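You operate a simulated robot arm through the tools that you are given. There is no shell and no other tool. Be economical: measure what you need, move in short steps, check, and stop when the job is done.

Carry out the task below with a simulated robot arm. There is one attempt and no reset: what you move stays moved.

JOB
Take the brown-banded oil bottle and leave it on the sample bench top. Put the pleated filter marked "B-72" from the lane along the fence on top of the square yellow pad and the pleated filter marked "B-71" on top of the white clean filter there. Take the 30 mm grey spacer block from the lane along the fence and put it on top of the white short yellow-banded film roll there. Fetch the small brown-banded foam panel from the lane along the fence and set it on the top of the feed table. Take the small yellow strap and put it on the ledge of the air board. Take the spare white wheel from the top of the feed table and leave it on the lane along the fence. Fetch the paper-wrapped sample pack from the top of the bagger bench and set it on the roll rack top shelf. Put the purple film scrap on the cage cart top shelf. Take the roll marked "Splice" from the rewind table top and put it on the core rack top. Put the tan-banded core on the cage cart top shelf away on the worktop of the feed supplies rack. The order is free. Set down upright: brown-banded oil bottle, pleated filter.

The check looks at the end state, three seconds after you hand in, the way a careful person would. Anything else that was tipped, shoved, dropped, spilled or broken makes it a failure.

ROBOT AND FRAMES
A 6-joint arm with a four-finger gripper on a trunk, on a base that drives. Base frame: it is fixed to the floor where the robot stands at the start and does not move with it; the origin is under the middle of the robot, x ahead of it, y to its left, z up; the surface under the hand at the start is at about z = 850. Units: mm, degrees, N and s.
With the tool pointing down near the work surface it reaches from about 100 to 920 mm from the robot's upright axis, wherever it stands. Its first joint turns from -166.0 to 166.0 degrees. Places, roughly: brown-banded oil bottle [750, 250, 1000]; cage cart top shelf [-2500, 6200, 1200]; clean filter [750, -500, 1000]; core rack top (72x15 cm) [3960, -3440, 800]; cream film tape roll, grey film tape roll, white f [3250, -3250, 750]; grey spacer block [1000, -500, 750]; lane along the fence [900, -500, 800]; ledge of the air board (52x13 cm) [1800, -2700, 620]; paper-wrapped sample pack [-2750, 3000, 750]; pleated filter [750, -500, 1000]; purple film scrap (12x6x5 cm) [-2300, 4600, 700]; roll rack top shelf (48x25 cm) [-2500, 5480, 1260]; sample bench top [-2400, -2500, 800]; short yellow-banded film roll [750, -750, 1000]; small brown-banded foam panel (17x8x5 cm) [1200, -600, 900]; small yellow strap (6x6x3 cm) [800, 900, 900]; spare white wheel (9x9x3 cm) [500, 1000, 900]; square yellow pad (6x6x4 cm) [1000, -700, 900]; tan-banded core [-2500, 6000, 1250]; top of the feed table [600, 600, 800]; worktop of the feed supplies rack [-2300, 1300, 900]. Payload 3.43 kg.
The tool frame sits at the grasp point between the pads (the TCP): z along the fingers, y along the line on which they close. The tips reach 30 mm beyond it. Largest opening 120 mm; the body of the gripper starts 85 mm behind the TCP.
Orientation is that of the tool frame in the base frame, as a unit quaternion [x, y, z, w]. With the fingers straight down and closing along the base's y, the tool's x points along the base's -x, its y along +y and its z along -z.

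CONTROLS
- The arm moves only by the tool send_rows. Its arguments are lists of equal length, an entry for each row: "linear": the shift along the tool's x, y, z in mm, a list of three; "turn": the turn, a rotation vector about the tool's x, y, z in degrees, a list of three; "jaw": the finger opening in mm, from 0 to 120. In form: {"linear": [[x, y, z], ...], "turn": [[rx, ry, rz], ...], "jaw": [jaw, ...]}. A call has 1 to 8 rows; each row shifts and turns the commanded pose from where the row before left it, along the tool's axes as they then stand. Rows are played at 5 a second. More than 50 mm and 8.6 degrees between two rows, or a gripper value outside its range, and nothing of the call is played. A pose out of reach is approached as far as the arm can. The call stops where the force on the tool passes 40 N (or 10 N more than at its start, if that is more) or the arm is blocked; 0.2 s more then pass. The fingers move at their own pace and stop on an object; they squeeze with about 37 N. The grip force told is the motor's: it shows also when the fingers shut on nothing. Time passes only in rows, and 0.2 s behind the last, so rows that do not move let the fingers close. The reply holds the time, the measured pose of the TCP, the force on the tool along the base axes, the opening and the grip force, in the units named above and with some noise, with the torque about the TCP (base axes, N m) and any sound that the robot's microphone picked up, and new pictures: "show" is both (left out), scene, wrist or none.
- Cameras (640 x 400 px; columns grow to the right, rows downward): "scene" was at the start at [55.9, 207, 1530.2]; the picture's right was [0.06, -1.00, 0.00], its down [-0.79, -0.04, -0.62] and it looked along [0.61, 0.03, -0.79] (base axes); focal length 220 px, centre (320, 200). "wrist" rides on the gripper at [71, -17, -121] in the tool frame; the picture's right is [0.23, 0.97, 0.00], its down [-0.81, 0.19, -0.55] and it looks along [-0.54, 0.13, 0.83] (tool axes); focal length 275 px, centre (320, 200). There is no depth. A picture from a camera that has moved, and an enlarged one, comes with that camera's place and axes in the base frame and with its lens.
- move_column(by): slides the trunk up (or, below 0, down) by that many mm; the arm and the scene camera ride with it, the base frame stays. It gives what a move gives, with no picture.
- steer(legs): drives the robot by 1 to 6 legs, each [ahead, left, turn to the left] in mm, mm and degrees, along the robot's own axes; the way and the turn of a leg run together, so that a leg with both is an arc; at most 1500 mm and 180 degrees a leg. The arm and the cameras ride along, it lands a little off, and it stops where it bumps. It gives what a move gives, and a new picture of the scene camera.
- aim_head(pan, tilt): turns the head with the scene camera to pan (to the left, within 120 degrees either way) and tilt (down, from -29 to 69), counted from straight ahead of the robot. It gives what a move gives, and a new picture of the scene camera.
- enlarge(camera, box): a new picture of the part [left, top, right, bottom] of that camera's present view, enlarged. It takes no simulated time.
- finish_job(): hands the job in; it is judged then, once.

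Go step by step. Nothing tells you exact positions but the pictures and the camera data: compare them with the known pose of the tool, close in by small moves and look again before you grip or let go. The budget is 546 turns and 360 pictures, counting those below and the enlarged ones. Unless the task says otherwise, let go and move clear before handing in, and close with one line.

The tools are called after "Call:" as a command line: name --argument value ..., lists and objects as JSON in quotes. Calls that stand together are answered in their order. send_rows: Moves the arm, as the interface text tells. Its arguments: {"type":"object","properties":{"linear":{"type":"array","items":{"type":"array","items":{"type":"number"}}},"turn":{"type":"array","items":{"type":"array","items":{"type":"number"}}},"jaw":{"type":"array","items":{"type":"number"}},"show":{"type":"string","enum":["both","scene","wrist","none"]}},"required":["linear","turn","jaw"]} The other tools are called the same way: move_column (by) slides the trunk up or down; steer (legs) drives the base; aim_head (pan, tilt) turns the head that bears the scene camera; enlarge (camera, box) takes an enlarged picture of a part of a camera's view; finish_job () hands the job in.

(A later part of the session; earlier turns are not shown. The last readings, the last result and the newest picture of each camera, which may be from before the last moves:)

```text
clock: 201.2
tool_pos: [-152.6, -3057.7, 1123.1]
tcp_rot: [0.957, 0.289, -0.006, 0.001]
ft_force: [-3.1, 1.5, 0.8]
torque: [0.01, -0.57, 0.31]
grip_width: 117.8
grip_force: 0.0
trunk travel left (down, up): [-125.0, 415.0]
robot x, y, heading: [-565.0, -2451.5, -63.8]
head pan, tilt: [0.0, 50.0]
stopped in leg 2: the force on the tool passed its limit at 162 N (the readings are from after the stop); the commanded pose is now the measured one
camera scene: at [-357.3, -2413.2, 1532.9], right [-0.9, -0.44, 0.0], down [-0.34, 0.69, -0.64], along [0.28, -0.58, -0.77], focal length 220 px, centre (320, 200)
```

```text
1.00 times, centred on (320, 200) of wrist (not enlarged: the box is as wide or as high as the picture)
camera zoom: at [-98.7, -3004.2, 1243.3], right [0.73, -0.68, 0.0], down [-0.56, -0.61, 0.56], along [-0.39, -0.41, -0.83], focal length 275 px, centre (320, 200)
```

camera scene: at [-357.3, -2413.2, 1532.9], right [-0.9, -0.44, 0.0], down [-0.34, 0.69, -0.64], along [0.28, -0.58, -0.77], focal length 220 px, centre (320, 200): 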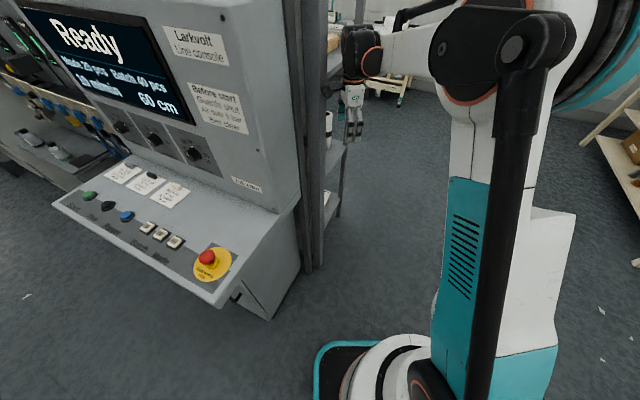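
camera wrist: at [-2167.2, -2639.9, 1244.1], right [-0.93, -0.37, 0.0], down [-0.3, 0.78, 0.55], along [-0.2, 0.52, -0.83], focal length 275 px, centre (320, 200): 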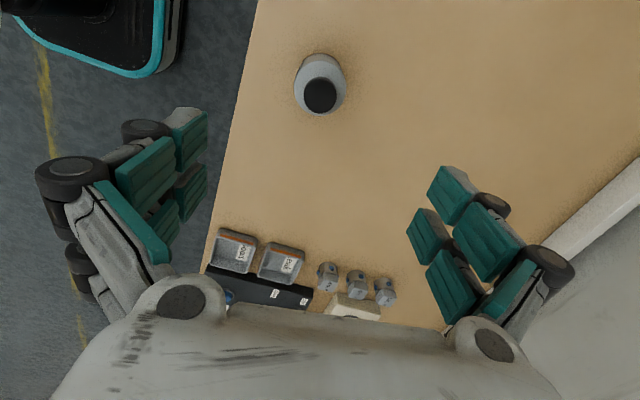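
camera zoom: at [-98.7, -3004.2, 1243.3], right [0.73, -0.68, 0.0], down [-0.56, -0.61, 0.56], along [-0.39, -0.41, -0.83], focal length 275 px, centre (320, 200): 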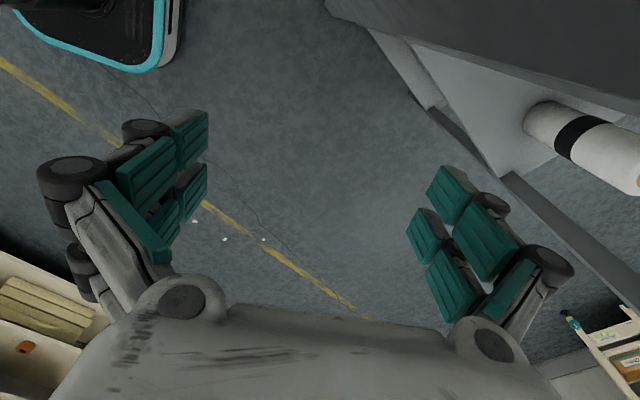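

Only the camera stalk touched the fixed post; the roll on the shelf still stands. Turn back the way I came and turn around in open floor further north.

Call:
steer --legs '[[0, 0, -116], [0, -1500, 0]]'

```text
clock: 213.5
tool_pos: [-1287.6, -1035.9, 1123.0]
tcp_rot: [0.75, -0.661, -0.004, -0.005]
ft_force: [0.6, 0.6, -0.3]
torque: [-0.02, 0.01, 0.02]
grip_width: 117.8
grip_force: 0.1
trunk travel left (down, up): [-125.0, 415.0]
robot x, y, heading: [-561.7, -937.3, 179.8]
head pan, tilt: [0.0, 50.0]
camera scene: at [-620.1, -1133.5, 1532.8], right [0.01, 1.0, 0.0], down [0.77, 0.0, -0.64], along [-0.64, 0.0, -0.77], focal length 220 px, centre (320, 200)
```

scene: 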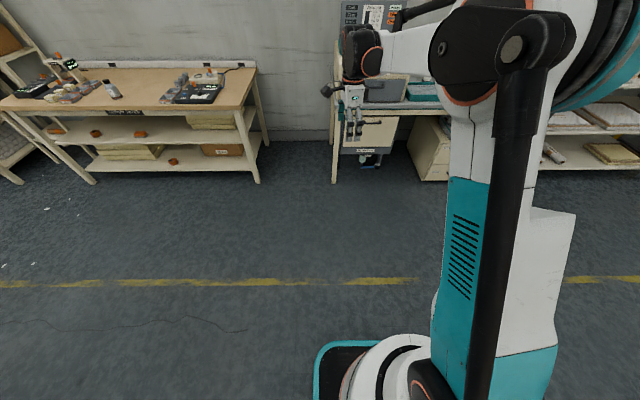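

Call:
enlarge --camera "scene" --box '[0, 40, 160, 140]'

```text
4.00 times, centred on (80, 90) of scene
camera zoom: at [-620.1, -1133.5, 1532.8], right [0.01, 1.0, 0.0], down [0.77, 0.0, -0.64], along [-0.64, 0.0, -0.77], focal length 879 px, centre (1280, 640)
```

zoom: 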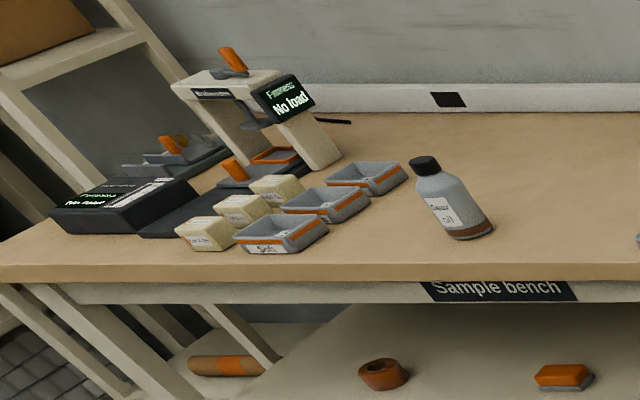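

The bottle is upright (wide-lens slant). Continue: turn around and go to the feed table's left part.

Call:
steer --legs '[[0, 0, 180], [0, 1500, 0], [0, 220, 0], [540, 0, 0]]'

```text
clock: 232.5
tool_pos: [793.4, 891.4, 1123.0]
tcp_rot: [0.677, 0.736, -0.005, 0.004]
ft_force: [1.0, 0.0, 0.7]
torque: [0.05, -0.01, 0.02]
grip_width: 118.2
grip_force: 0.1
trunk travel left (down, up): [-125.0, 415.0]
robot x, y, heading: [65.1, 822.4, -2.9]
head pan, tilt: [0.0, 50.0]
camera scene: at [132.7, 1023.2, 1532.8], right [-0.05, -1.0, 0.0], down [-0.77, 0.04, -0.64], along [0.64, -0.03, -0.77], focal length 220 px, centre (320, 200)
```

scene: 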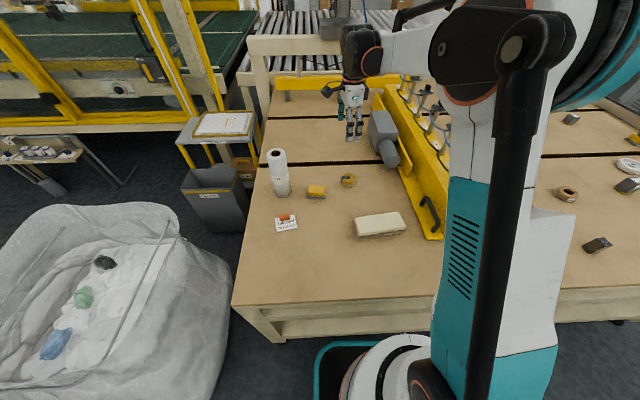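

Call:
send_rows --linear '[[0, 0, 40], [0, 0, 30], [0, 0, 0]]' --turn '[[0, 0, 0], [0, 0, 0], [0, 0, 0]]' --jaw '[118, 118, 118]' --show "wrist"

```text
clock: 233.3
tool_pos: [793.7, 891.7, 1051.6]
tcp_rot: [0.677, 0.736, -0.006, 0.004]
ft_force: [-0.9, 1.0, -0.4]
torque: [0.01, 0.01, -0.02]
grip_width: 118.0
grip_force: 0.1
trunk travel left (down, up): [-125.0, 415.0]
robot x, y, heading: [65.1, 825.6, -2.5]
head pan, tilt: [0.0, 50.0]
camera wrist: at [772.2, 962.9, 1171.3], right [0.95, 0.31, 0.0], down [0.26, -0.79, 0.56], along [0.17, -0.54, -0.83], focal length 275 px, centre (320, 200)
```

wrist: 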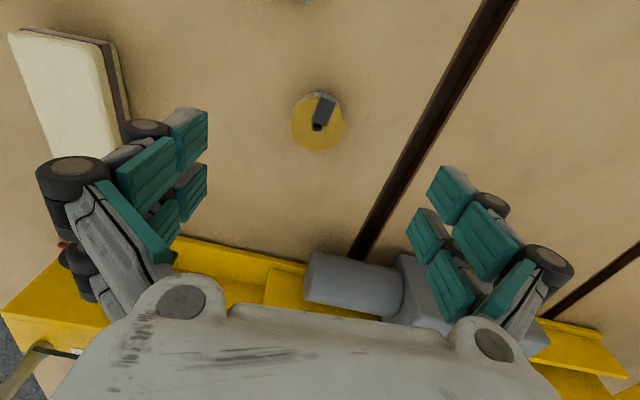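

Call:
send_rows --linear '[[-21, -2, 40], [0, 0, 45], [0, 0, 35], [0, 0, 0]]' --turn '[[0, 0, 0], [0, 0, 0], [0, 0, 0], [0, 0, 0]]' --jaw '[118, 118, 118, 118]' --show "wrist"

```text
clock: 234.3
tool_pos: [791.8, 867.9, 931.8]
tcp_rot: [0.677, 0.736, -0.005, 0.004]
ft_force: [-0.4, 0.6, -0.5]
torque: [0.02, -0.02, -0.01]
grip_width: 118.0
grip_force: 0.1
trunk travel left (down, up): [-125.0, 415.0]
robot x, y, heading: [64.1, 824.9, -3.0]
head pan, tilt: [0.0, 50.0]
camera wrist: at [770.6, 937.3, 1052.2], right [0.95, 0.31, 0.0], down [0.26, -0.79, 0.56], along [0.17, -0.54, -0.83], focal length 275 px, centre (320, 200)
```

wrist: 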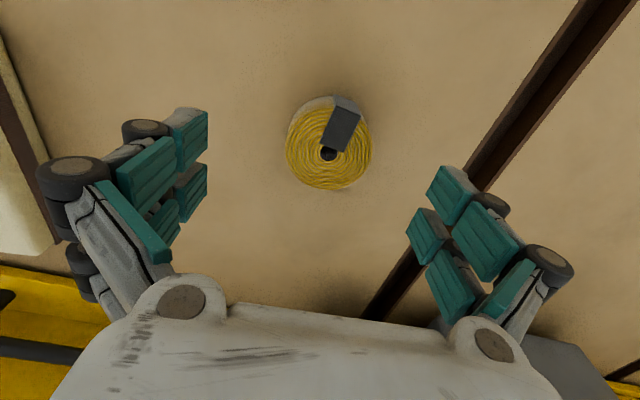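

Call:
send_rows --linear '[[0, 5, 30], [0, 0, 17], [0, 0, 0], [0, 0, 0], [0, 0, 0]]' --turn '[[0, 0, 0], [0, 0, 0], [0, 0, 0], [0, 0, 0], [0, 0, 0]]' --jaw '[118, 118, 118, 30, 30]' --show "wrist"

```text
clock: 235.5
tool_pos: [795.0, 869.5, 885.5]
tcp_rot: [0.677, 0.736, -0.005, 0.004]
ft_force: [-0.7, 0.3, 3.3]
torque: [0.03, -0.03, 0.02]
grip_width: 58.0
grip_force: 36.9
trunk travel left (down, up): [-125.0, 415.0]
robot x, y, heading: [66.2, 824.1, -2.7]
head pan, tilt: [0.0, 50.0]
camera wrist: at [774.6, 939.5, 1006.9], right [0.95, 0.31, 0.0], down [0.26, -0.79, 0.56], along [0.17, -0.54, -0.83], focal length 275 px, centre (320, 200)
```

wrist: 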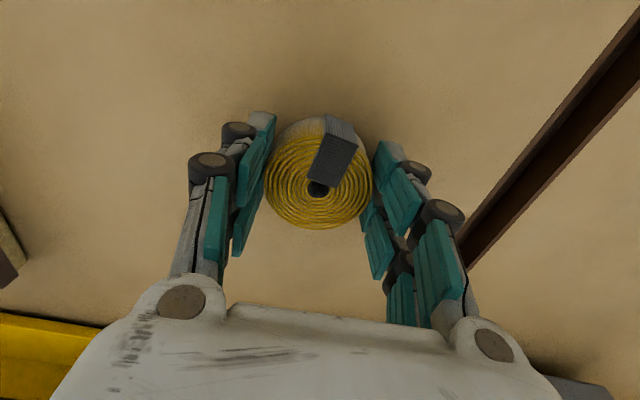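

Strap gripped (58 mm). Lift and drive round to the air board.

Call:
send_rows --linear '[[0, 0, -45], [0, 0, -45], [0, 0, -45], [0, 0, -45], [0, 0, -45], [0, 0, -45]]' --turn '[[0, 0, 0], [0, 0, 0], [0, 0, 0], [0, 0, 0], [0, 0, 0], [0, 0, 0]]' --jaw '[30, 30, 30, 30, 30, 30]' --show "none"

Call:
steer --legs '[[-580, 0, 2.8], [0, -1300, 0], [0, -1120, 0], [1500, 0, 0], [0, 0, -90]]'

```text
clock: 236.9
tool_pos: [796.0, 872.1, 1153.4]
tcp_rot: [0.676, 0.736, -0.005, 0.004]
ft_force: [0.1, 0.4, -0.4]
torque: [0.05, 0.01, 0.01]
grip_width: 58.0
grip_force: 37.5
trunk travel left (down, up): [-125.0, 415.0]
robot x, y, heading: [64.2, 826.0, -2.5]
head pan, tilt: [0.0, 50.0]
```

```text
clock: 262.1
tool_pos: [989.0, -2350.4, 1152.6]
tcp_rot: [0.997, 0.082, -0.006, 0.0]
ft_force: [0.1, -0.3, -0.1]
torque: [-0.03, 0.04, 0.05]
grip_width: 58.0
grip_force: 36.8
trunk travel left (down, up): [-125.0, 415.0]
robot x, y, heading: [886.5, -1625.7, -88.3]
head pan, tilt: [0.0, 50.0]
camera scene: at [1085.7, -1673.4, 1532.8], right [-1.0, -0.03, 0.0], down [-0.02, 0.77, -0.64], along [0.02, -0.64, -0.77], focal length 220 px, centre (320, 200)
```

scene: 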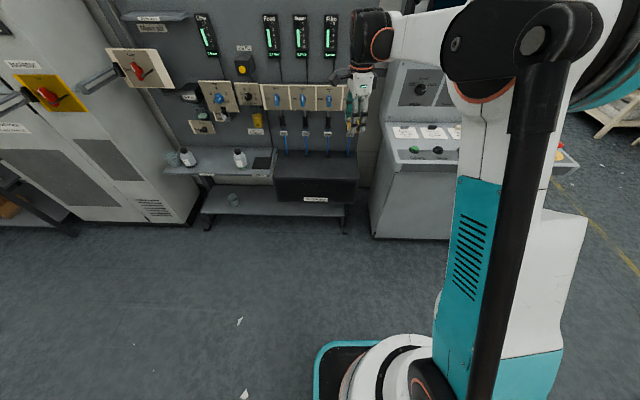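

The ledge shows two small containers and a dark pad, with a free gap around x≈1780. Slide left to face it.

Call:
steer --legs '[[0, 880, -1.7]]'

Call:
send_rows --linear '[[0, 0, 0], [0, 0, 0], [0, 0, 0], [0, 0, 0], [0, 0, 0], [0, 0, 0], [0, 0, 0], [0, 0, 0]]' --turn '[[0, 0, -8.4], [0, 0, -8.4], [0, 0, -8.4], [0, 0, -8.4], [0, 0, -8.4], [0, 0, -8.4], [0, 0, -8.4], [0, 0, -8.4]]' --jaw '[30, 30, 30, 30, 30, 30, 30, 30]' --show "none"

```text
clock: 266.8
tool_pos: [1863.9, -2330.8, 1153.5]
tcp_rot: [0.997, 0.074, -0.006, -0.001]
ft_force: [0.2, -0.3, -0.8]
torque: [0.01, 0.02, 0.02]
grip_width: 57.9
grip_force: 37.1
trunk travel left (down, up): [-125.0, 415.0]
robot x, y, heading: [1769.5, -1603.7, -89.1]
head pan, tilt: [0.0, 50.0]
camera scene: at [1970.7, -1655.7, 1532.8], right [-1.0, -0.02, 0.0], down [-0.01, 0.77, -0.64], along [0.01, -0.64, -0.77], focal length 220 px, centre (320, 200)
```

scene: 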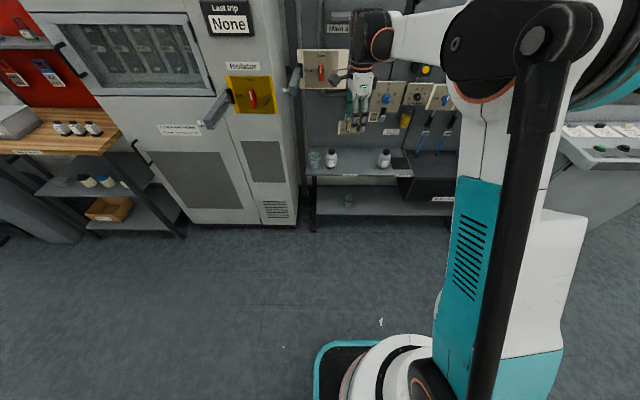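

```text
clock: 268.6
tool_pos: [1864.0, -2332.0, 1152.8]
tcp_rot: [0.789, 0.614, -0.005, -0.003]
ft_force: [-0.3, -0.6, -0.3]
torque: [0.01, 0.0, 0.02]
grip_width: 58.1
grip_force: 36.9
trunk travel left (down, up): [-125.0, 415.0]
robot x, y, heading: [1765.3, -1605.0, -89.1]
head pan, tilt: [0.0, 50.0]
```

Call:
send_rows --linear '[[0, 0, 0], [0, 0, 0], [0, 0, 0]]' --turn '[[0, 0, -7.1], [0, 0, -7.1], [0, 0, 0]]' --jaw '[30, 30, 30]' --show "none"

Call:
aim_head --pan 0 --tilt 30

Call:
enlarge --camera "scene" --box '[280, 100, 480, 300]'

```text
clock: 269.4
tool_pos: [1862.7, -2331.4, 1153.1]
tcp_rot: [0.707, 0.707, -0.005, -0.004]
ft_force: [0.0, 0.1, -1.3]
torque: [-0.01, 0.0, 0.0]
grip_width: 57.9
grip_force: 37.0
trunk travel left (down, up): [-125.0, 415.0]
robot x, y, heading: [1769.1, -1604.4, -89.1]
head pan, tilt: [0.0, 50.0]
```

```text
clock: 270.2
tool_pos: [1864.5, -2331.1, 1153.6]
tcp_rot: [0.707, 0.707, -0.005, -0.005]
ft_force: [0.2, -0.8, -0.7]
torque: [0.02, -0.01, 0.0]
grip_width: 57.9
grip_force: 37.7
trunk travel left (down, up): [-125.0, 415.0]
robot x, y, heading: [1769.4, -1603.8, -89.2]
head pan, tilt: [0.0, 30.0]
camera scene: at [1970.8, -1669.1, 1562.3], right [-1.0, -0.02, 0.0], down [-0.01, 0.5, -0.87], along [0.01, -0.87, -0.5], focal length 220 px, centre (320, 200)
```

scene: 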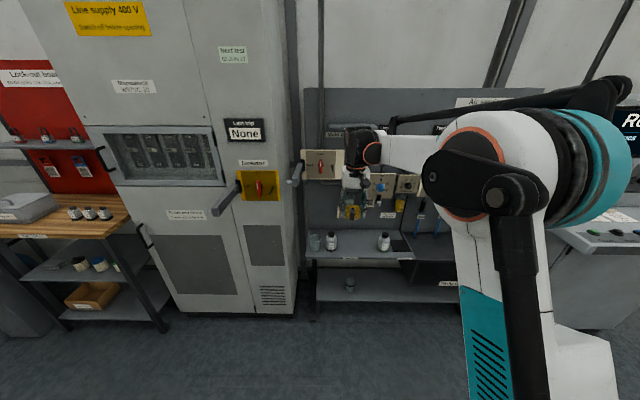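

```text
2.00 times, centred on (380, 200) of scene
camera zoom: at [1970.8, -1669.1, 1562.3], right [-1.0, -0.02, 0.0], down [-0.01, 0.5, -0.87], along [0.01, -0.87, -0.5], focal length 439 px, centre (200, 200)
```

zoom: 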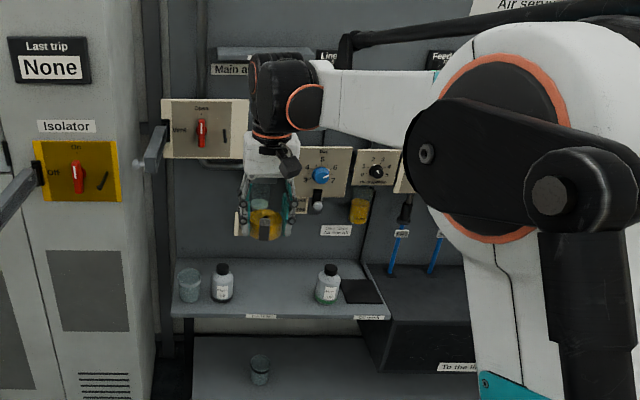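

The ledge is deep enough; target (1754,‑2670) between the two bottles. Drive forward.

Call:
steer --legs '[[0, -110, 0], [330, 0, -0.8]]'

Call:
send_rows --linear '[[0, 0, 45], [0, 0, 45], [0, 0, 45], [0, 0, 45], [0, 0, 45], [0, 0, 0]]' --turn '[[0, 0, 0], [0, 0, 0], [0, 0, 0], [0, 0, 0], [0, 0, 0], [0, 0, 0]]' --jaw '[30, 30, 30, 30, 30, 30]' --show "both"

```text
clock: 273.2
tool_pos: [1749.5, -2657.5, 1153.5]
tcp_rot: [0.713, 0.701, -0.004, -0.004]
ft_force: [0.4, -0.7, -0.2]
torque: [0.01, 0.01, 0.01]
grip_width: 57.6
grip_force: 37.6
trunk travel left (down, up): [-125.0, 415.0]
robot x, y, heading: [1665.4, -1930.6, -89.9]
head pan, tilt: [0.0, 30.0]
camera scene: at [1864.6, -1996.5, 1562.3], right [-1.0, 0.0, 0.0], down [0.0, 0.5, -0.87], along [0.0, -0.87, -0.5], focal length 220 px, centre (320, 200)
```

scene: 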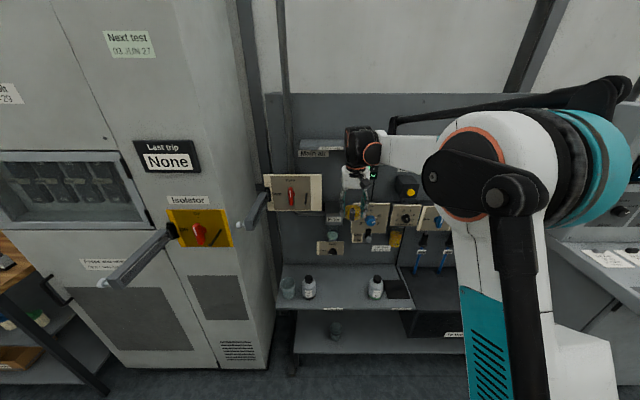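

```text
clock: 274.6
tool_pos: [1746.1, -2660.3, 930.0]
tcp_rot: [0.712, 0.702, -0.005, -0.004]
ft_force: [-0.3, -0.7, 0.1]
torque: [0.02, 0.04, 0.0]
grip_width: 57.8
grip_force: 37.2
trunk travel left (down, up): [-125.0, 415.0]
robot x, y, heading: [1662.0, -1929.0, -89.9]
head pan, tilt: [0.0, 30.0]
camera scene: at [1864.7, -1996.7, 1562.4], right [-1.0, 0.0, 0.0], down [0.0, 0.5, -0.87], along [0.0, -0.87, -0.5], focal length 220 px, centre (320, 200)
camera wrist: at [1732.9, -2589.5, 1051.7], right [0.98, 0.22, -0.01], down [0.19, -0.81, 0.55], along [0.11, -0.54, -0.83], focal length 275 px, centre (320, 200)
```

scene: 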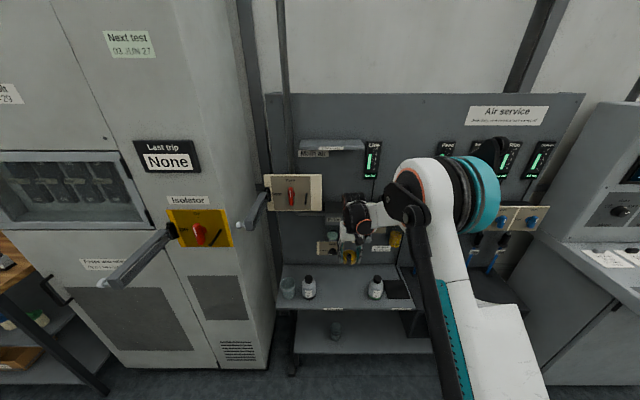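
wrist: 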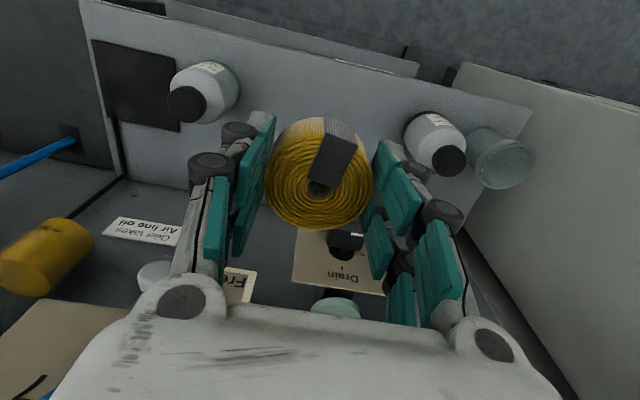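

Call:
send_rows --linear '[[-25, 3, 0], [0, 0, 45], [0, 0, 45], [0, 0, 45], [0, 0, 45], [0, 0, 0]]' --turn '[[0, 0, 0], [0, 0, 0], [0, 0, 0], [0, 0, 0], [0, 0, 0], [0, 0, 0]]' --jaw '[30, 30, 30, 30, 30, 30]' --show "both"

```text
clock: 276.0
tool_pos: [1747.6, -2685.8, 747.4]
tcp_rot: [0.713, 0.702, -0.005, -0.004]
ft_force: [-0.2, -0.9, -0.4]
torque: [0.0, -0.02, -0.04]
grip_width: 57.8
grip_force: 36.2
trunk travel left (down, up): [-125.0, 415.0]
robot x, y, heading: [1664.1, -1929.3, -89.8]
head pan, tilt: [0.0, 30.0]
camera scene: at [1864.7, -1996.8, 1562.4], right [-1.0, 0.0, 0.0], down [0.0, 0.5, -0.87], along [0.0, -0.87, -0.5], focal length 220 px, centre (320, 200)
camera wrist: at [1734.0, -2614.2, 868.1], right [0.98, 0.22, -0.01], down [0.19, -0.81, 0.55], along [0.11, -0.54, -0.83], focal length 275 px, centre (320, 200)
```

scene: 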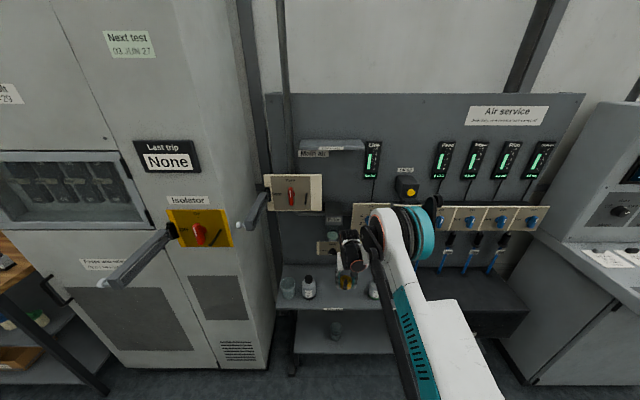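
wrist: 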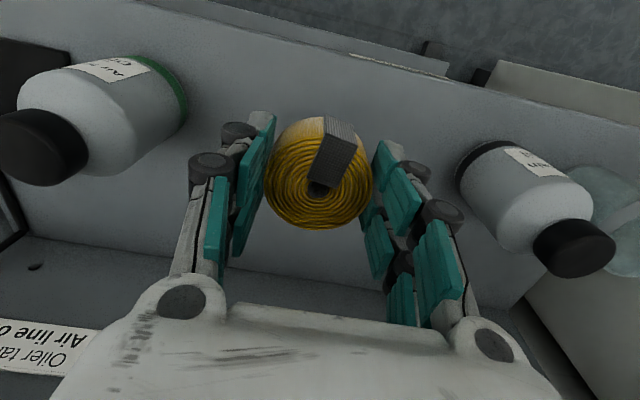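

Call:
send_rows --linear '[[0, 0, 30], [0, 0, 25], [0, 0, 10], [0, 0, 5], [0, 0, 4], [0, 0, 4], [0, 0, 0]]' --turn '[[0, 0, 0], [0, 0, 0], [0, 0, 0], [0, 0, 0], [0, 0, 0], [0, 0, 0], [0, 0, 0]]' --jaw '[30, 30, 30, 30, 30, 30, 30]' --show "wrist"

```text
clock: 277.6
tool_pos: [1746.4, -2681.1, 668.1]
tcp_rot: [0.712, 0.702, -0.005, -0.004]
ft_force: [-0.1, -0.5, -1.3]
torque: [-0.03, -0.01, 0.01]
grip_width: 57.8
grip_force: 36.9
trunk travel left (down, up): [-125.0, 415.0]
robot x, y, heading: [1663.0, -1930.3, -89.9]
head pan, tilt: [0.0, 30.0]
camera wrist: at [1733.3, -2610.9, 789.6], right [0.98, 0.22, -0.01], down [0.19, -0.81, 0.55], along [0.11, -0.54, -0.83], focal length 275 px, centre (320, 200)
```

wrist: 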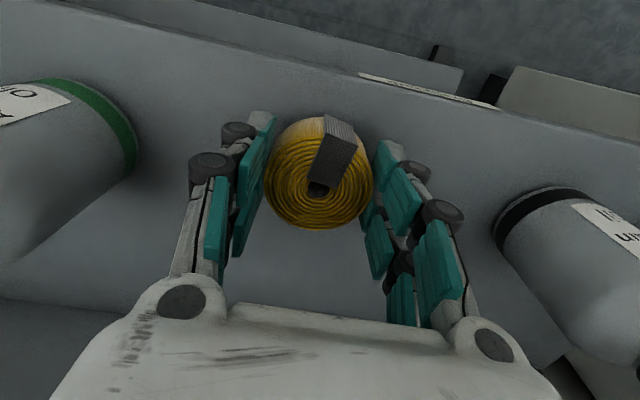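

Call:
send_rows --linear '[[0, 0, 4], [0, 0, 3], [0, 0, 3], [0, 0, 0]]' --turn '[[0, 0, 0], [0, 0, 0], [0, 0, 0], [0, 0, 0]]' --jaw '[30, 30, 30, 30]' --show "none"

```text
clock: 278.6
tool_pos: [1746.4, -2680.8, 659.3]
tcp_rot: [0.713, 0.702, -0.005, -0.005]
ft_force: [-0.6, -0.8, -0.9]
torque: [-0.03, 0.01, 0.0]
grip_width: 57.8
grip_force: 37.1
trunk travel left (down, up): [-125.0, 415.0]
robot x, y, heading: [1664.0, -1929.4, -90.1]
head pan, tilt: [0.0, 30.0]
```

Call:
send_rows --linear '[[0, 0, 3], [0, 0, 2], [0, 0, 2], [0, 0, 0]]' --turn '[[0, 0, 0], [0, 0, 0], [0, 0, 0], [0, 0, 0]]' --jaw '[30, 30, 30, 30]' --show "none"

```text
clock: 279.5
tool_pos: [1747.4, -2681.3, 655.9]
tcp_rot: [0.712, 0.702, -0.005, -0.003]
ft_force: [-1.2, 5.2, 24.3]
torque: [-0.21, -0.27, -0.02]
grip_width: 58.0
grip_force: 37.4
trunk travel left (down, up): [-125.0, 415.0]
robot x, y, heading: [1661.3, -1929.4, -89.5]
head pan, tilt: [0.0, 30.0]
stopped in row 4: the force on the tool passed its limit at 41 N (the readings are from after the stop); the commanded pose is now the measured one
```

Call:
send_rows --linear '[[0, 0, -1.5], [0, 0, 0], [0, 0, 0], [0, 0, -30], [0, 0, -45], [0, 0, -45], [0, 0, -45]]' --turn '[[0, 0, 0], [0, 0, 0], [0, 0, 0], [0, 0, 0], [0, 0, 0], [0, 0, 0], [0, 0, 0]]' --jaw '[30, 62, 85, 85, 85, 85, 85]' --show "wrist"

```text
clock: 281.1
tool_pos: [1747.5, -2684.7, 821.4]
tcp_rot: [0.713, 0.702, -0.005, -0.003]
ft_force: [0.1, -0.6, -0.3]
torque: [0.05, 0.01, -0.02]
grip_width: 85.3
grip_force: 0.0
trunk travel left (down, up): [-125.0, 415.0]
robot x, y, heading: [1664.1, -1925.4, -89.9]
head pan, tilt: [0.0, 30.0]
camera wrist: at [1734.6, -2613.8, 942.8], right [0.98, 0.22, -0.01], down [0.19, -0.81, 0.55], along [0.11, -0.54, -0.83], focal length 275 px, centre (320, 200)
```

wrist: 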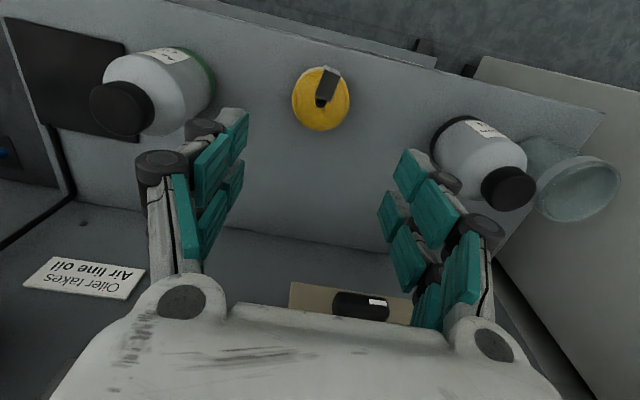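

Strap is on the ledge. Rise, back off, and head toward the rewind table further along.

Call:
send_rows --linear '[[0, 0, -48], [0, 0, -48], [0, 0, -48], [0, 0, -48], [0, 0, -48], [0, 0, -48], [0, 0, -48]]' --turn '[[0, 0, 0], [0, 0, 0], [0, 0, 0], [0, 0, 0], [0, 0, 0], [0, 0, 0], [0, 0, 0]]' --jaw '[85, 85, 85, 85, 85, 85, 85]' --show "none"

Call:
aim_head --pan 60 --tilt 20

Call:
steer --legs '[[-330, 0, 0]]'

```text
clock: 282.7
tool_pos: [1751.5, -2677.7, 1157.9]
tcp_rot: [0.713, 0.702, -0.005, -0.003]
ft_force: [0.3, -0.5, -0.2]
torque: [0.0, -0.02, 0.03]
grip_width: 85.0
grip_force: 0.5
trunk travel left (down, up): [-125.0, 415.0]
robot x, y, heading: [1664.9, -1930.1, -89.8]
head pan, tilt: [0.0, 30.0]
```

```text
clock: 284.0
tool_pos: [1750.8, -2677.9, 1156.8]
tcp_rot: [0.712, 0.702, -0.005, -0.003]
ft_force: [0.8, 0.3, -0.5]
torque: [-0.02, 0.03, -0.01]
grip_width: 85.1
grip_force: 0.1
trunk travel left (down, up): [-125.0, 415.0]
robot x, y, heading: [1661.7, -1926.1, -89.9]
head pan, tilt: [60.0, 20.0]
camera scene: at [1945.1, -1952.2, 1578.4], right [-0.5, -0.87, 0.0], down [-0.3, 0.17, -0.94], along [0.81, -0.47, -0.34], focal length 220 px, centre (320, 200)
```

scene: 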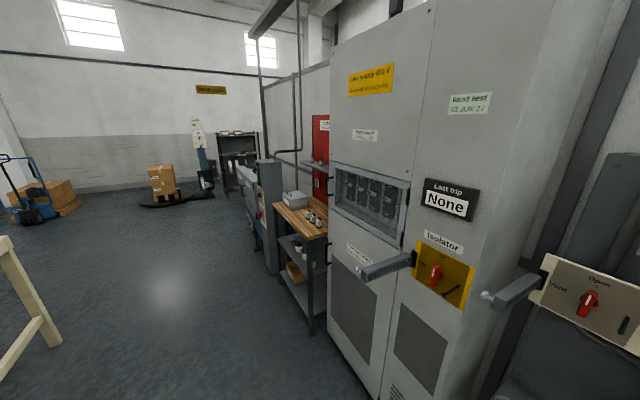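

```text
clock: 286.1
tool_pos: [1747.0, -2346.0, 1156.9]
tcp_rot: [0.714, 0.7, -0.004, -0.003]
ft_force: [0.4, -0.4, -0.5]
torque: [-0.02, 0.01, 0.02]
grip_width: 84.8
grip_force: 0.1
trunk travel left (down, up): [-125.0, 415.0]
robot x, y, heading: [1664.5, -1596.0, -90.1]
head pan, tilt: [60.0, 20.0]
camera scene: at [1944.9, -1620.5, 1578.5], right [-0.5, -0.87, 0.0], down [-0.3, 0.17, -0.94], along [0.81, -0.47, -0.34], focal length 220 px, centre (320, 200)
```

scene: 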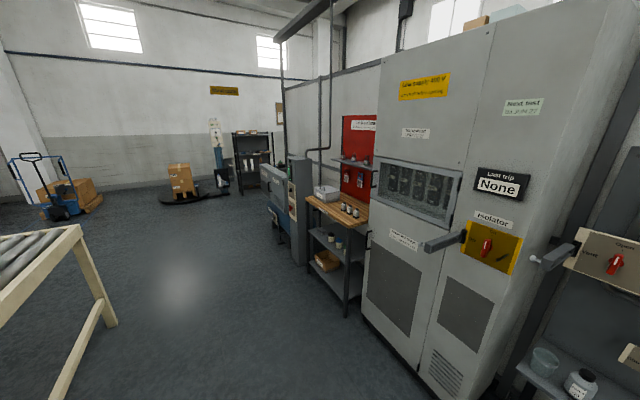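

The rewind area seems to be behind the partition. Go west, then look south for the passage.

Call:
aim_head --pan 30 --tilt 20

Call:
steer --legs '[[0, -1400, 0], [0, -1160, 0], [500, 0, 0]]'

```text
clock: 287.1
tool_pos: [1747.9, -2344.9, 1158.6]
tcp_rot: [0.714, 0.7, -0.004, -0.002]
ft_force: [0.7, 0.0, -0.5]
torque: [-0.01, -0.01, -0.04]
grip_width: 85.0
grip_force: 0.0
trunk travel left (down, up): [-125.0, 415.0]
robot x, y, heading: [1662.7, -1593.1, -89.9]
head pan, tilt: [30.0, 20.0]
camera scene: at [1910.8, -1654.8, 1578.4], right [-0.87, -0.5, 0.0], down [-0.17, 0.3, -0.94], along [0.47, -0.81, -0.34], focal length 220 px, centre (320, 200)
```

scene: 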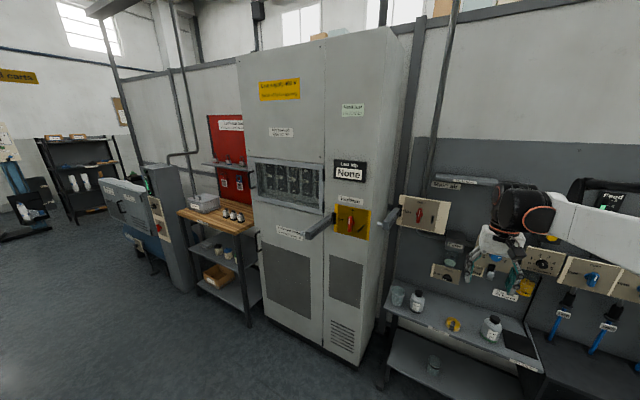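

```text
clock: 302.1
tool_pos: [-751.1, -2895.2, 1158.5]
tcp_rot: [0.695, 0.719, -0.004, -0.003]
ft_force: [0.1, 0.1, -0.1]
torque: [-0.01, 0.01, 0.0]
grip_width: 85.1
grip_force: 0.0
trunk travel left (down, up): [-125.0, 415.0]
robot x, y, heading: [-875.2, -2153.3, -87.1]
head pan, tilt: [30.0, 20.0]
camera scene: at [-623.3, -2197.6, 1578.4], right [-0.84, -0.54, 0.0], down [-0.19, 0.29, -0.94], along [0.51, -0.79, -0.34], focal length 220 px, centre (320, 200)
```

scene: 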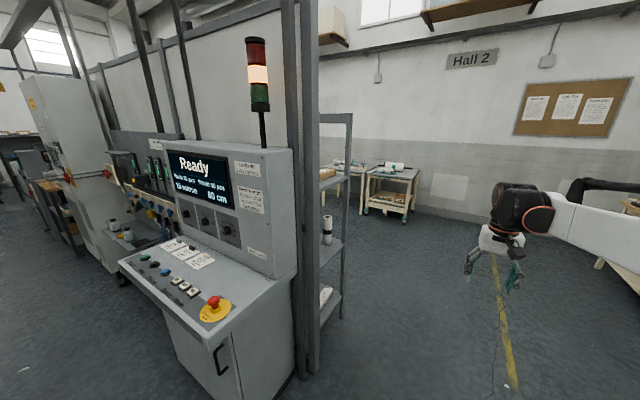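

Call:
aim_head --pan 70 --tilt 20

Call:
steer --legs '[[1450, 0, -2.9]]'

```text
clock: 303.2
tool_pos: [-750.4, -2895.7, 1157.0]
tcp_rot: [0.696, 0.718, -0.005, -0.002]
ft_force: [-0.3, -0.4, -0.6]
torque: [-0.03, 0.02, 0.0]
grip_width: 84.8
grip_force: 0.1
trunk travel left (down, up): [-125.0, 415.0]
robot x, y, heading: [-873.4, -2153.1, -87.4]
head pan, tilt: [70.0, 20.0]
camera scene: at [-584.9, -2146.7, 1578.4], right [-0.3, -0.96, 0.0], down [-0.33, 0.1, -0.94], along [0.9, -0.28, -0.34], focal length 220 px, centre (320, 200)
```

scene: 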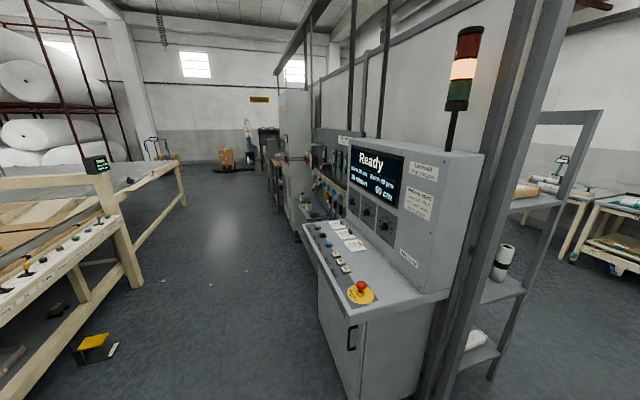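

```text
clock: 310.4
tool_pos: [-766.4, -4352.7, 1158.7]
tcp_rot: [0.717, 0.697, -0.005, -0.003]
ft_force: [-0.2, -0.5, -0.4]
torque: [0.03, 0.03, -0.06]
grip_width: 84.9
grip_force: 0.0
trunk travel left (down, up): [-125.0, 415.0]
robot x, y, heading: [-840.0, -3602.0, -90.7]
head pan, tilt: [70.0, 20.0]
camera scene: at [-556.5, -3615.0, 1578.4], right [-0.35, -0.94, 0.0], down [-0.32, 0.12, -0.94], along [0.88, -0.33, -0.34], focal length 220 px, centre (320, 200)
```

scene: 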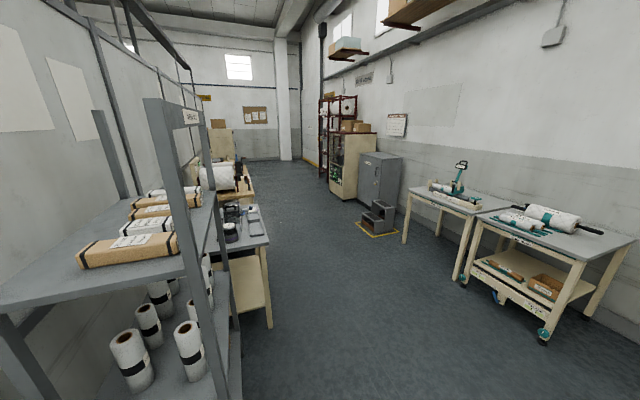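

The corridor behind the partition leads to the rewind table and core rack. Turn east and drive along it.

Call:
steer --legs '[[450, 0, 0], [0, 0, 90], [1400, 0, 0]]'

Call:
aim_head --pan 20 --tilt 15

```text
clock: 323.6
tool_pos: [1284.5, -3855.5, 1157.7]
tcp_rot: [-0.026, 1.0, -0.005, 0.0]
ft_force: [-1.1, 0.1, 0.0]
torque: [0.04, 0.03, 0.0]
grip_width: 84.9
grip_force: 0.0
trunk travel left (down, up): [-125.0, 415.0]
robot x, y, heading: [537.2, -3991.8, 3.9]
head pan, tilt: [70.0, 20.0]
camera scene: at [535.6, -3702.3, 1578.4], right [0.96, -0.27, 0.0], down [-0.09, -0.33, -0.94], along [0.26, 0.9, -0.34], focal length 220 px, centre (320, 200)
```

scene: 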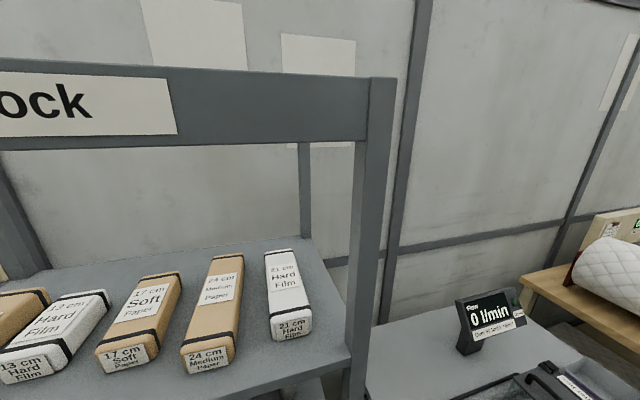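

```text
clock: 324.7
tool_pos: [1284.7, -3855.6, 1158.2]
tcp_rot: [-0.027, 1.0, -0.006, 0.001]
ft_force: [-0.2, 0.2, 0.3]
torque: [0.01, 0.0, -0.03]
grip_width: 84.9
grip_force: 0.0
trunk travel left (down, up): [-125.0, 415.0]
robot x, y, heading: [543.3, -3995.5, 4.2]
head pan, tilt: [20.0, 15.0]
camera scene: at [595.2, -3753.7, 1586.6], right [0.41, -0.91, 0.0], down [-0.24, -0.11, -0.97], along [0.88, 0.39, -0.26], focal length 220 px, centre (320, 200)
```

scene: 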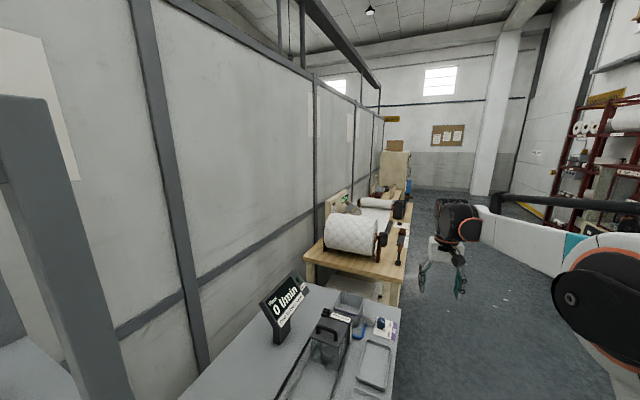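

Call:
steer --legs '[[0, -320, -4], [1400, 0, 0]]'

Call:
aim_head --pan 50 --tilt 25

```text
clock: 333.4
tool_pos: [2695.2, -4176.8, 1158.9]
tcp_rot: [-0.011, 1.0, -0.005, 0.0]
ft_force: [-0.6, 0.5, -0.8]
torque: [0.02, -0.02, 0.01]
grip_width: 85.0
grip_force: 0.0
trunk travel left (down, up): [-125.0, 415.0]
robot x, y, heading: [1954.2, -4295.0, 2.6]
head pan, tilt: [20.0, 15.0]
camera scene: at [2010.2, -4054.8, 1586.5], right [0.38, -0.93, 0.0], down [-0.24, -0.1, -0.97], along [0.89, 0.37, -0.26], focal length 220 px, centre (320, 200)
```

scene: 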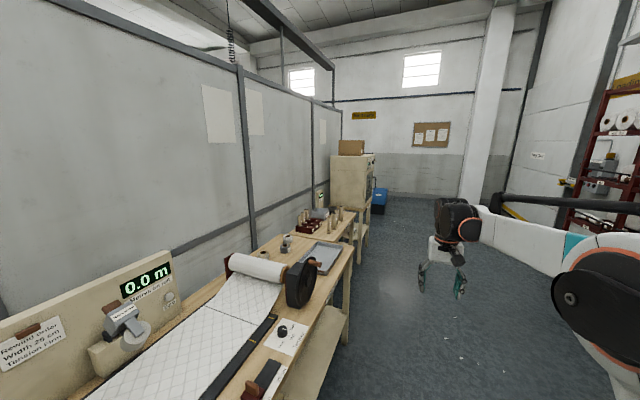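

```text
clock: 334.4
tool_pos: [2694.8, -4176.0, 1157.2]
tcp_rot: [-0.011, 1.0, -0.006, 0.001]
ft_force: [0.1, 0.6, -0.4]
torque: [0.02, 0.0, -0.03]
grip_width: 84.8
grip_force: 0.0
trunk travel left (down, up): [-125.0, 415.0]
robot x, y, heading: [1951.4, -4292.6, 2.5]
head pan, tilt: [50.0, 25.0]
camera scene: at [1980.1, -4017.4, 1570.4], right [0.79, -0.61, 0.0], down [-0.26, -0.33, -0.91], along [0.55, 0.72, -0.42], focal length 220 px, centre (320, 200)
```

scene: 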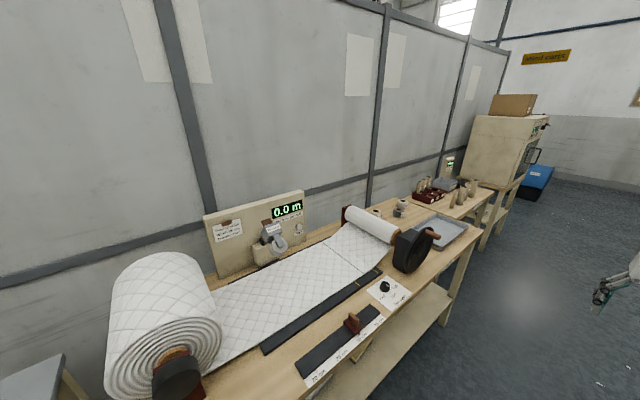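

Call:
steer --legs '[[1250, -60, -2.5], [0, 0, 90]]'

Call:
aim_head --pan 0 --tilt 40

```text
clock: 344.5
tool_pos: [3152.6, -3587.4, 1157.9]
tcp_rot: [-0.683, 0.73, -0.003, 0.004]
ft_force: [-0.3, -0.4, 0.1]
torque: [0.03, 0.01, 0.03]
grip_width: 84.7
grip_force: 0.1
trunk travel left (down, up): [-125.0, 415.0]
robot x, y, heading: [3202.5, -4336.4, 87.3]
head pan, tilt: [50.0, 25.0]
camera scene: at [2934.6, -4282.9, 1570.3], right [0.68, 0.73, 0.0], down [0.31, -0.29, -0.91], along [-0.67, 0.62, -0.42], focal length 220 px, centre (320, 200)
```

scene: 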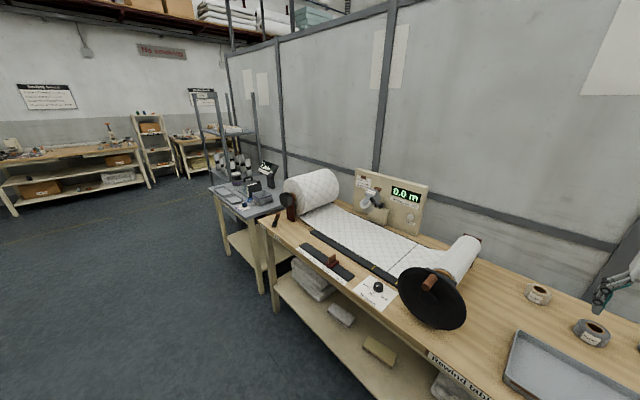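

```text
clock: 345.7
tool_pos: [3153.1, -3586.5, 1156.8]
tcp_rot: [-0.683, 0.731, -0.004, 0.004]
ft_force: [-0.3, -0.3, 0.8]
torque: [-0.01, -0.04, 0.0]
grip_width: 84.9
grip_force: 0.1
trunk travel left (down, up): [-125.0, 415.0]
robot x, y, heading: [3203.5, -4336.9, 87.1]
head pan, tilt: [0.0, 40.0]
camera scene: at [3006.3, -4260.5, 1547.0], right [1.0, -0.05, 0.0], down [-0.03, -0.64, -0.77], along [0.04, 0.77, -0.64], focal length 220 px, centre (320, 200)
```

scene: 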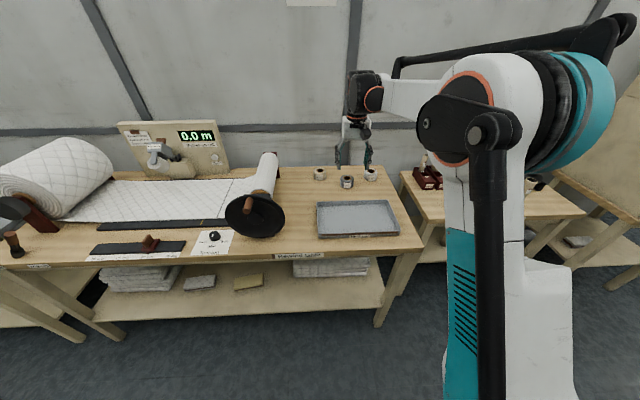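

Three tape rolls at the back of the rewind table. Drive closer and read the labels.

Call:
steer --legs '[[260, 0, 2.8]]'

Call:
enlarge --camera "scene" --box '[290, 110, 450, 210]'

Call:
enlarge --camera "wrist" --box '[0, 0, 640, 400]'

```text
clock: 347.5
tool_pos: [3129.4, -3335.2, 1157.2]
tcp_rot: [-0.698, 0.716, -0.002, 0.005]
ft_force: [-0.4, 0.8, -0.2]
torque: [0.01, -0.01, 0.01]
grip_width: 85.0
grip_force: 0.1
trunk travel left (down, up): [-125.0, 415.0]
robot x, y, heading: [3211.3, -4081.7, 89.7]
head pan, tilt: [0.0, 40.0]
camera scene: at [3010.5, -4014.6, 1546.9], right [1.0, -0.01, 0.0], down [0.0, -0.64, -0.77], along [0.01, 0.77, -0.64], focal length 220 px, centre (320, 200)
```

scene: 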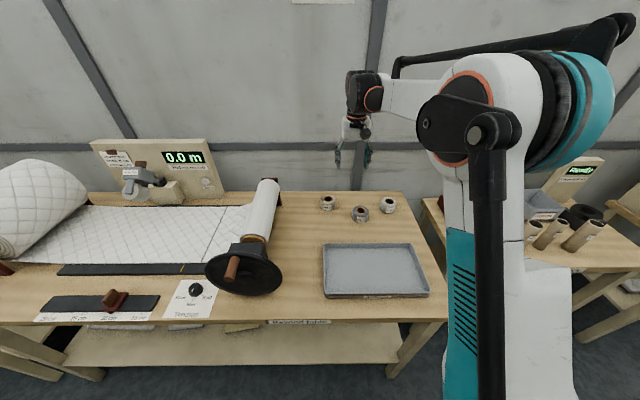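

```text
4.00 times, centred on (370, 160) of scene
camera zoom: at [3010.5, -4014.6, 1546.9], right [1.0, -0.01, 0.0], down [0.0, -0.64, -0.77], along [0.01, 0.77, -0.64], focal length 879 px, centre (120, 360)
```

zoom: 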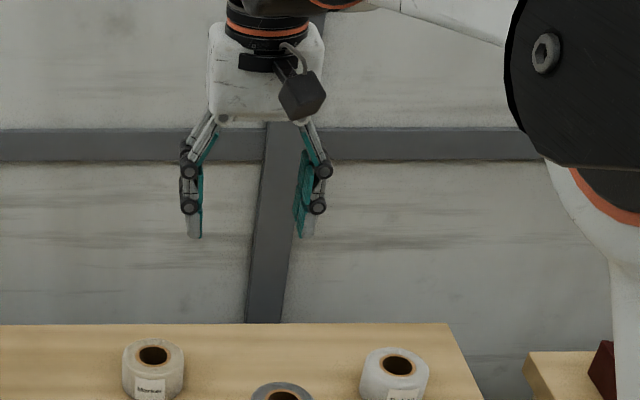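

```text
1.00 times, centred on (320, 200) of wrist (not enlarged: the box is as wide or as high as the picture)
camera zoom: at [3145.0, -3407.4, 1278.4], right [-0.98, -0.21, -0.01], down [-0.18, 0.81, 0.55], along [-0.1, 0.54, -0.83], focal length 275 px, centre (320, 200)
```

zoom: 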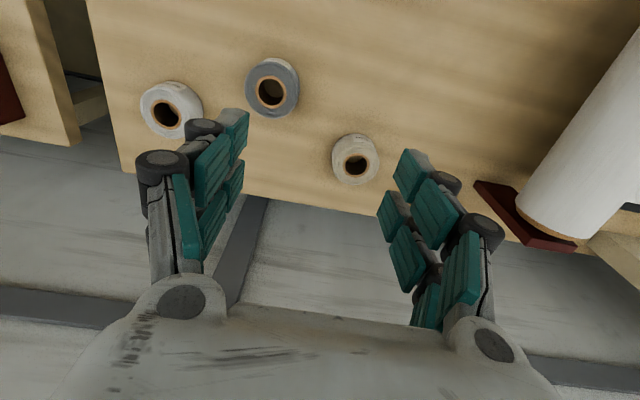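

Call:
enlarge --camera "scene" --box '[310, 185, 410, 230]'

```text
6.40 times, centred on (360, 208) of scene
camera zoom: at [3010.5, -4014.6, 1546.9], right [1.0, -0.01, 0.0], down [0.0, -0.64, -0.77], along [0.01, 0.77, -0.64], focal length 1406 px, centre (64, 152)
```

zoom: 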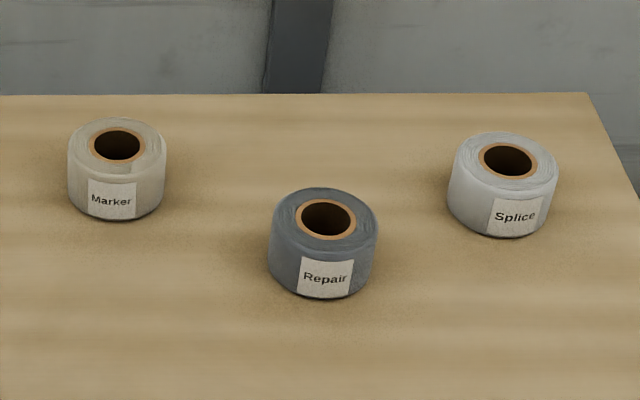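

"Splice" is the rightmost roll, ≈(3331,‑3260), top z≈910. Move above it.

Call:
send_rows --linear '[[-16, -40, 0], [-16, -40, 0], [-16, -40, 0], [-16, -40, 0], [-16, -40, 0], [0, 0, 45], [0, 0, 35], [0, 0, 0]]' --turn '[[0, 0, 0], [0, 0, 0], [0, 0, 0], [0, 0, 0], [0, 0, 0], [0, 0, 0], [0, 0, 0], [0, 0, 0]]' --jaw '[110, 110, 110, 110, 110, 110, 110, 110]' --show "wrist"

```text
clock: 349.3
tool_pos: [3334.4, -3261.2, 1077.3]
tcp_rot: [-0.698, 0.716, -0.002, 0.005]
ft_force: [-0.5, 0.2, -0.6]
torque: [-0.06, -0.02, -0.01]
grip_width: 110.2
grip_force: 0.1
trunk travel left (down, up): [-125.0, 415.0]
robot x, y, heading: [3211.0, -4086.8, 89.7]
head pan, tilt: [0.0, 40.0]
camera wrist: at [3348.4, -3334.0, 1198.3], right [-0.98, -0.21, -0.01], down [-0.18, 0.81, 0.55], along [-0.1, 0.54, -0.83], focal length 275 px, centre (320, 200)
```

wrist: 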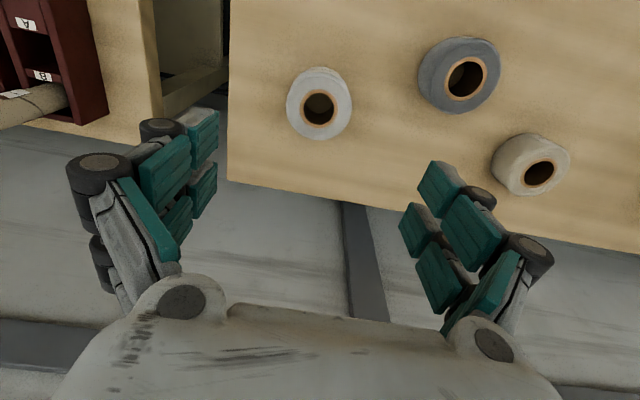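

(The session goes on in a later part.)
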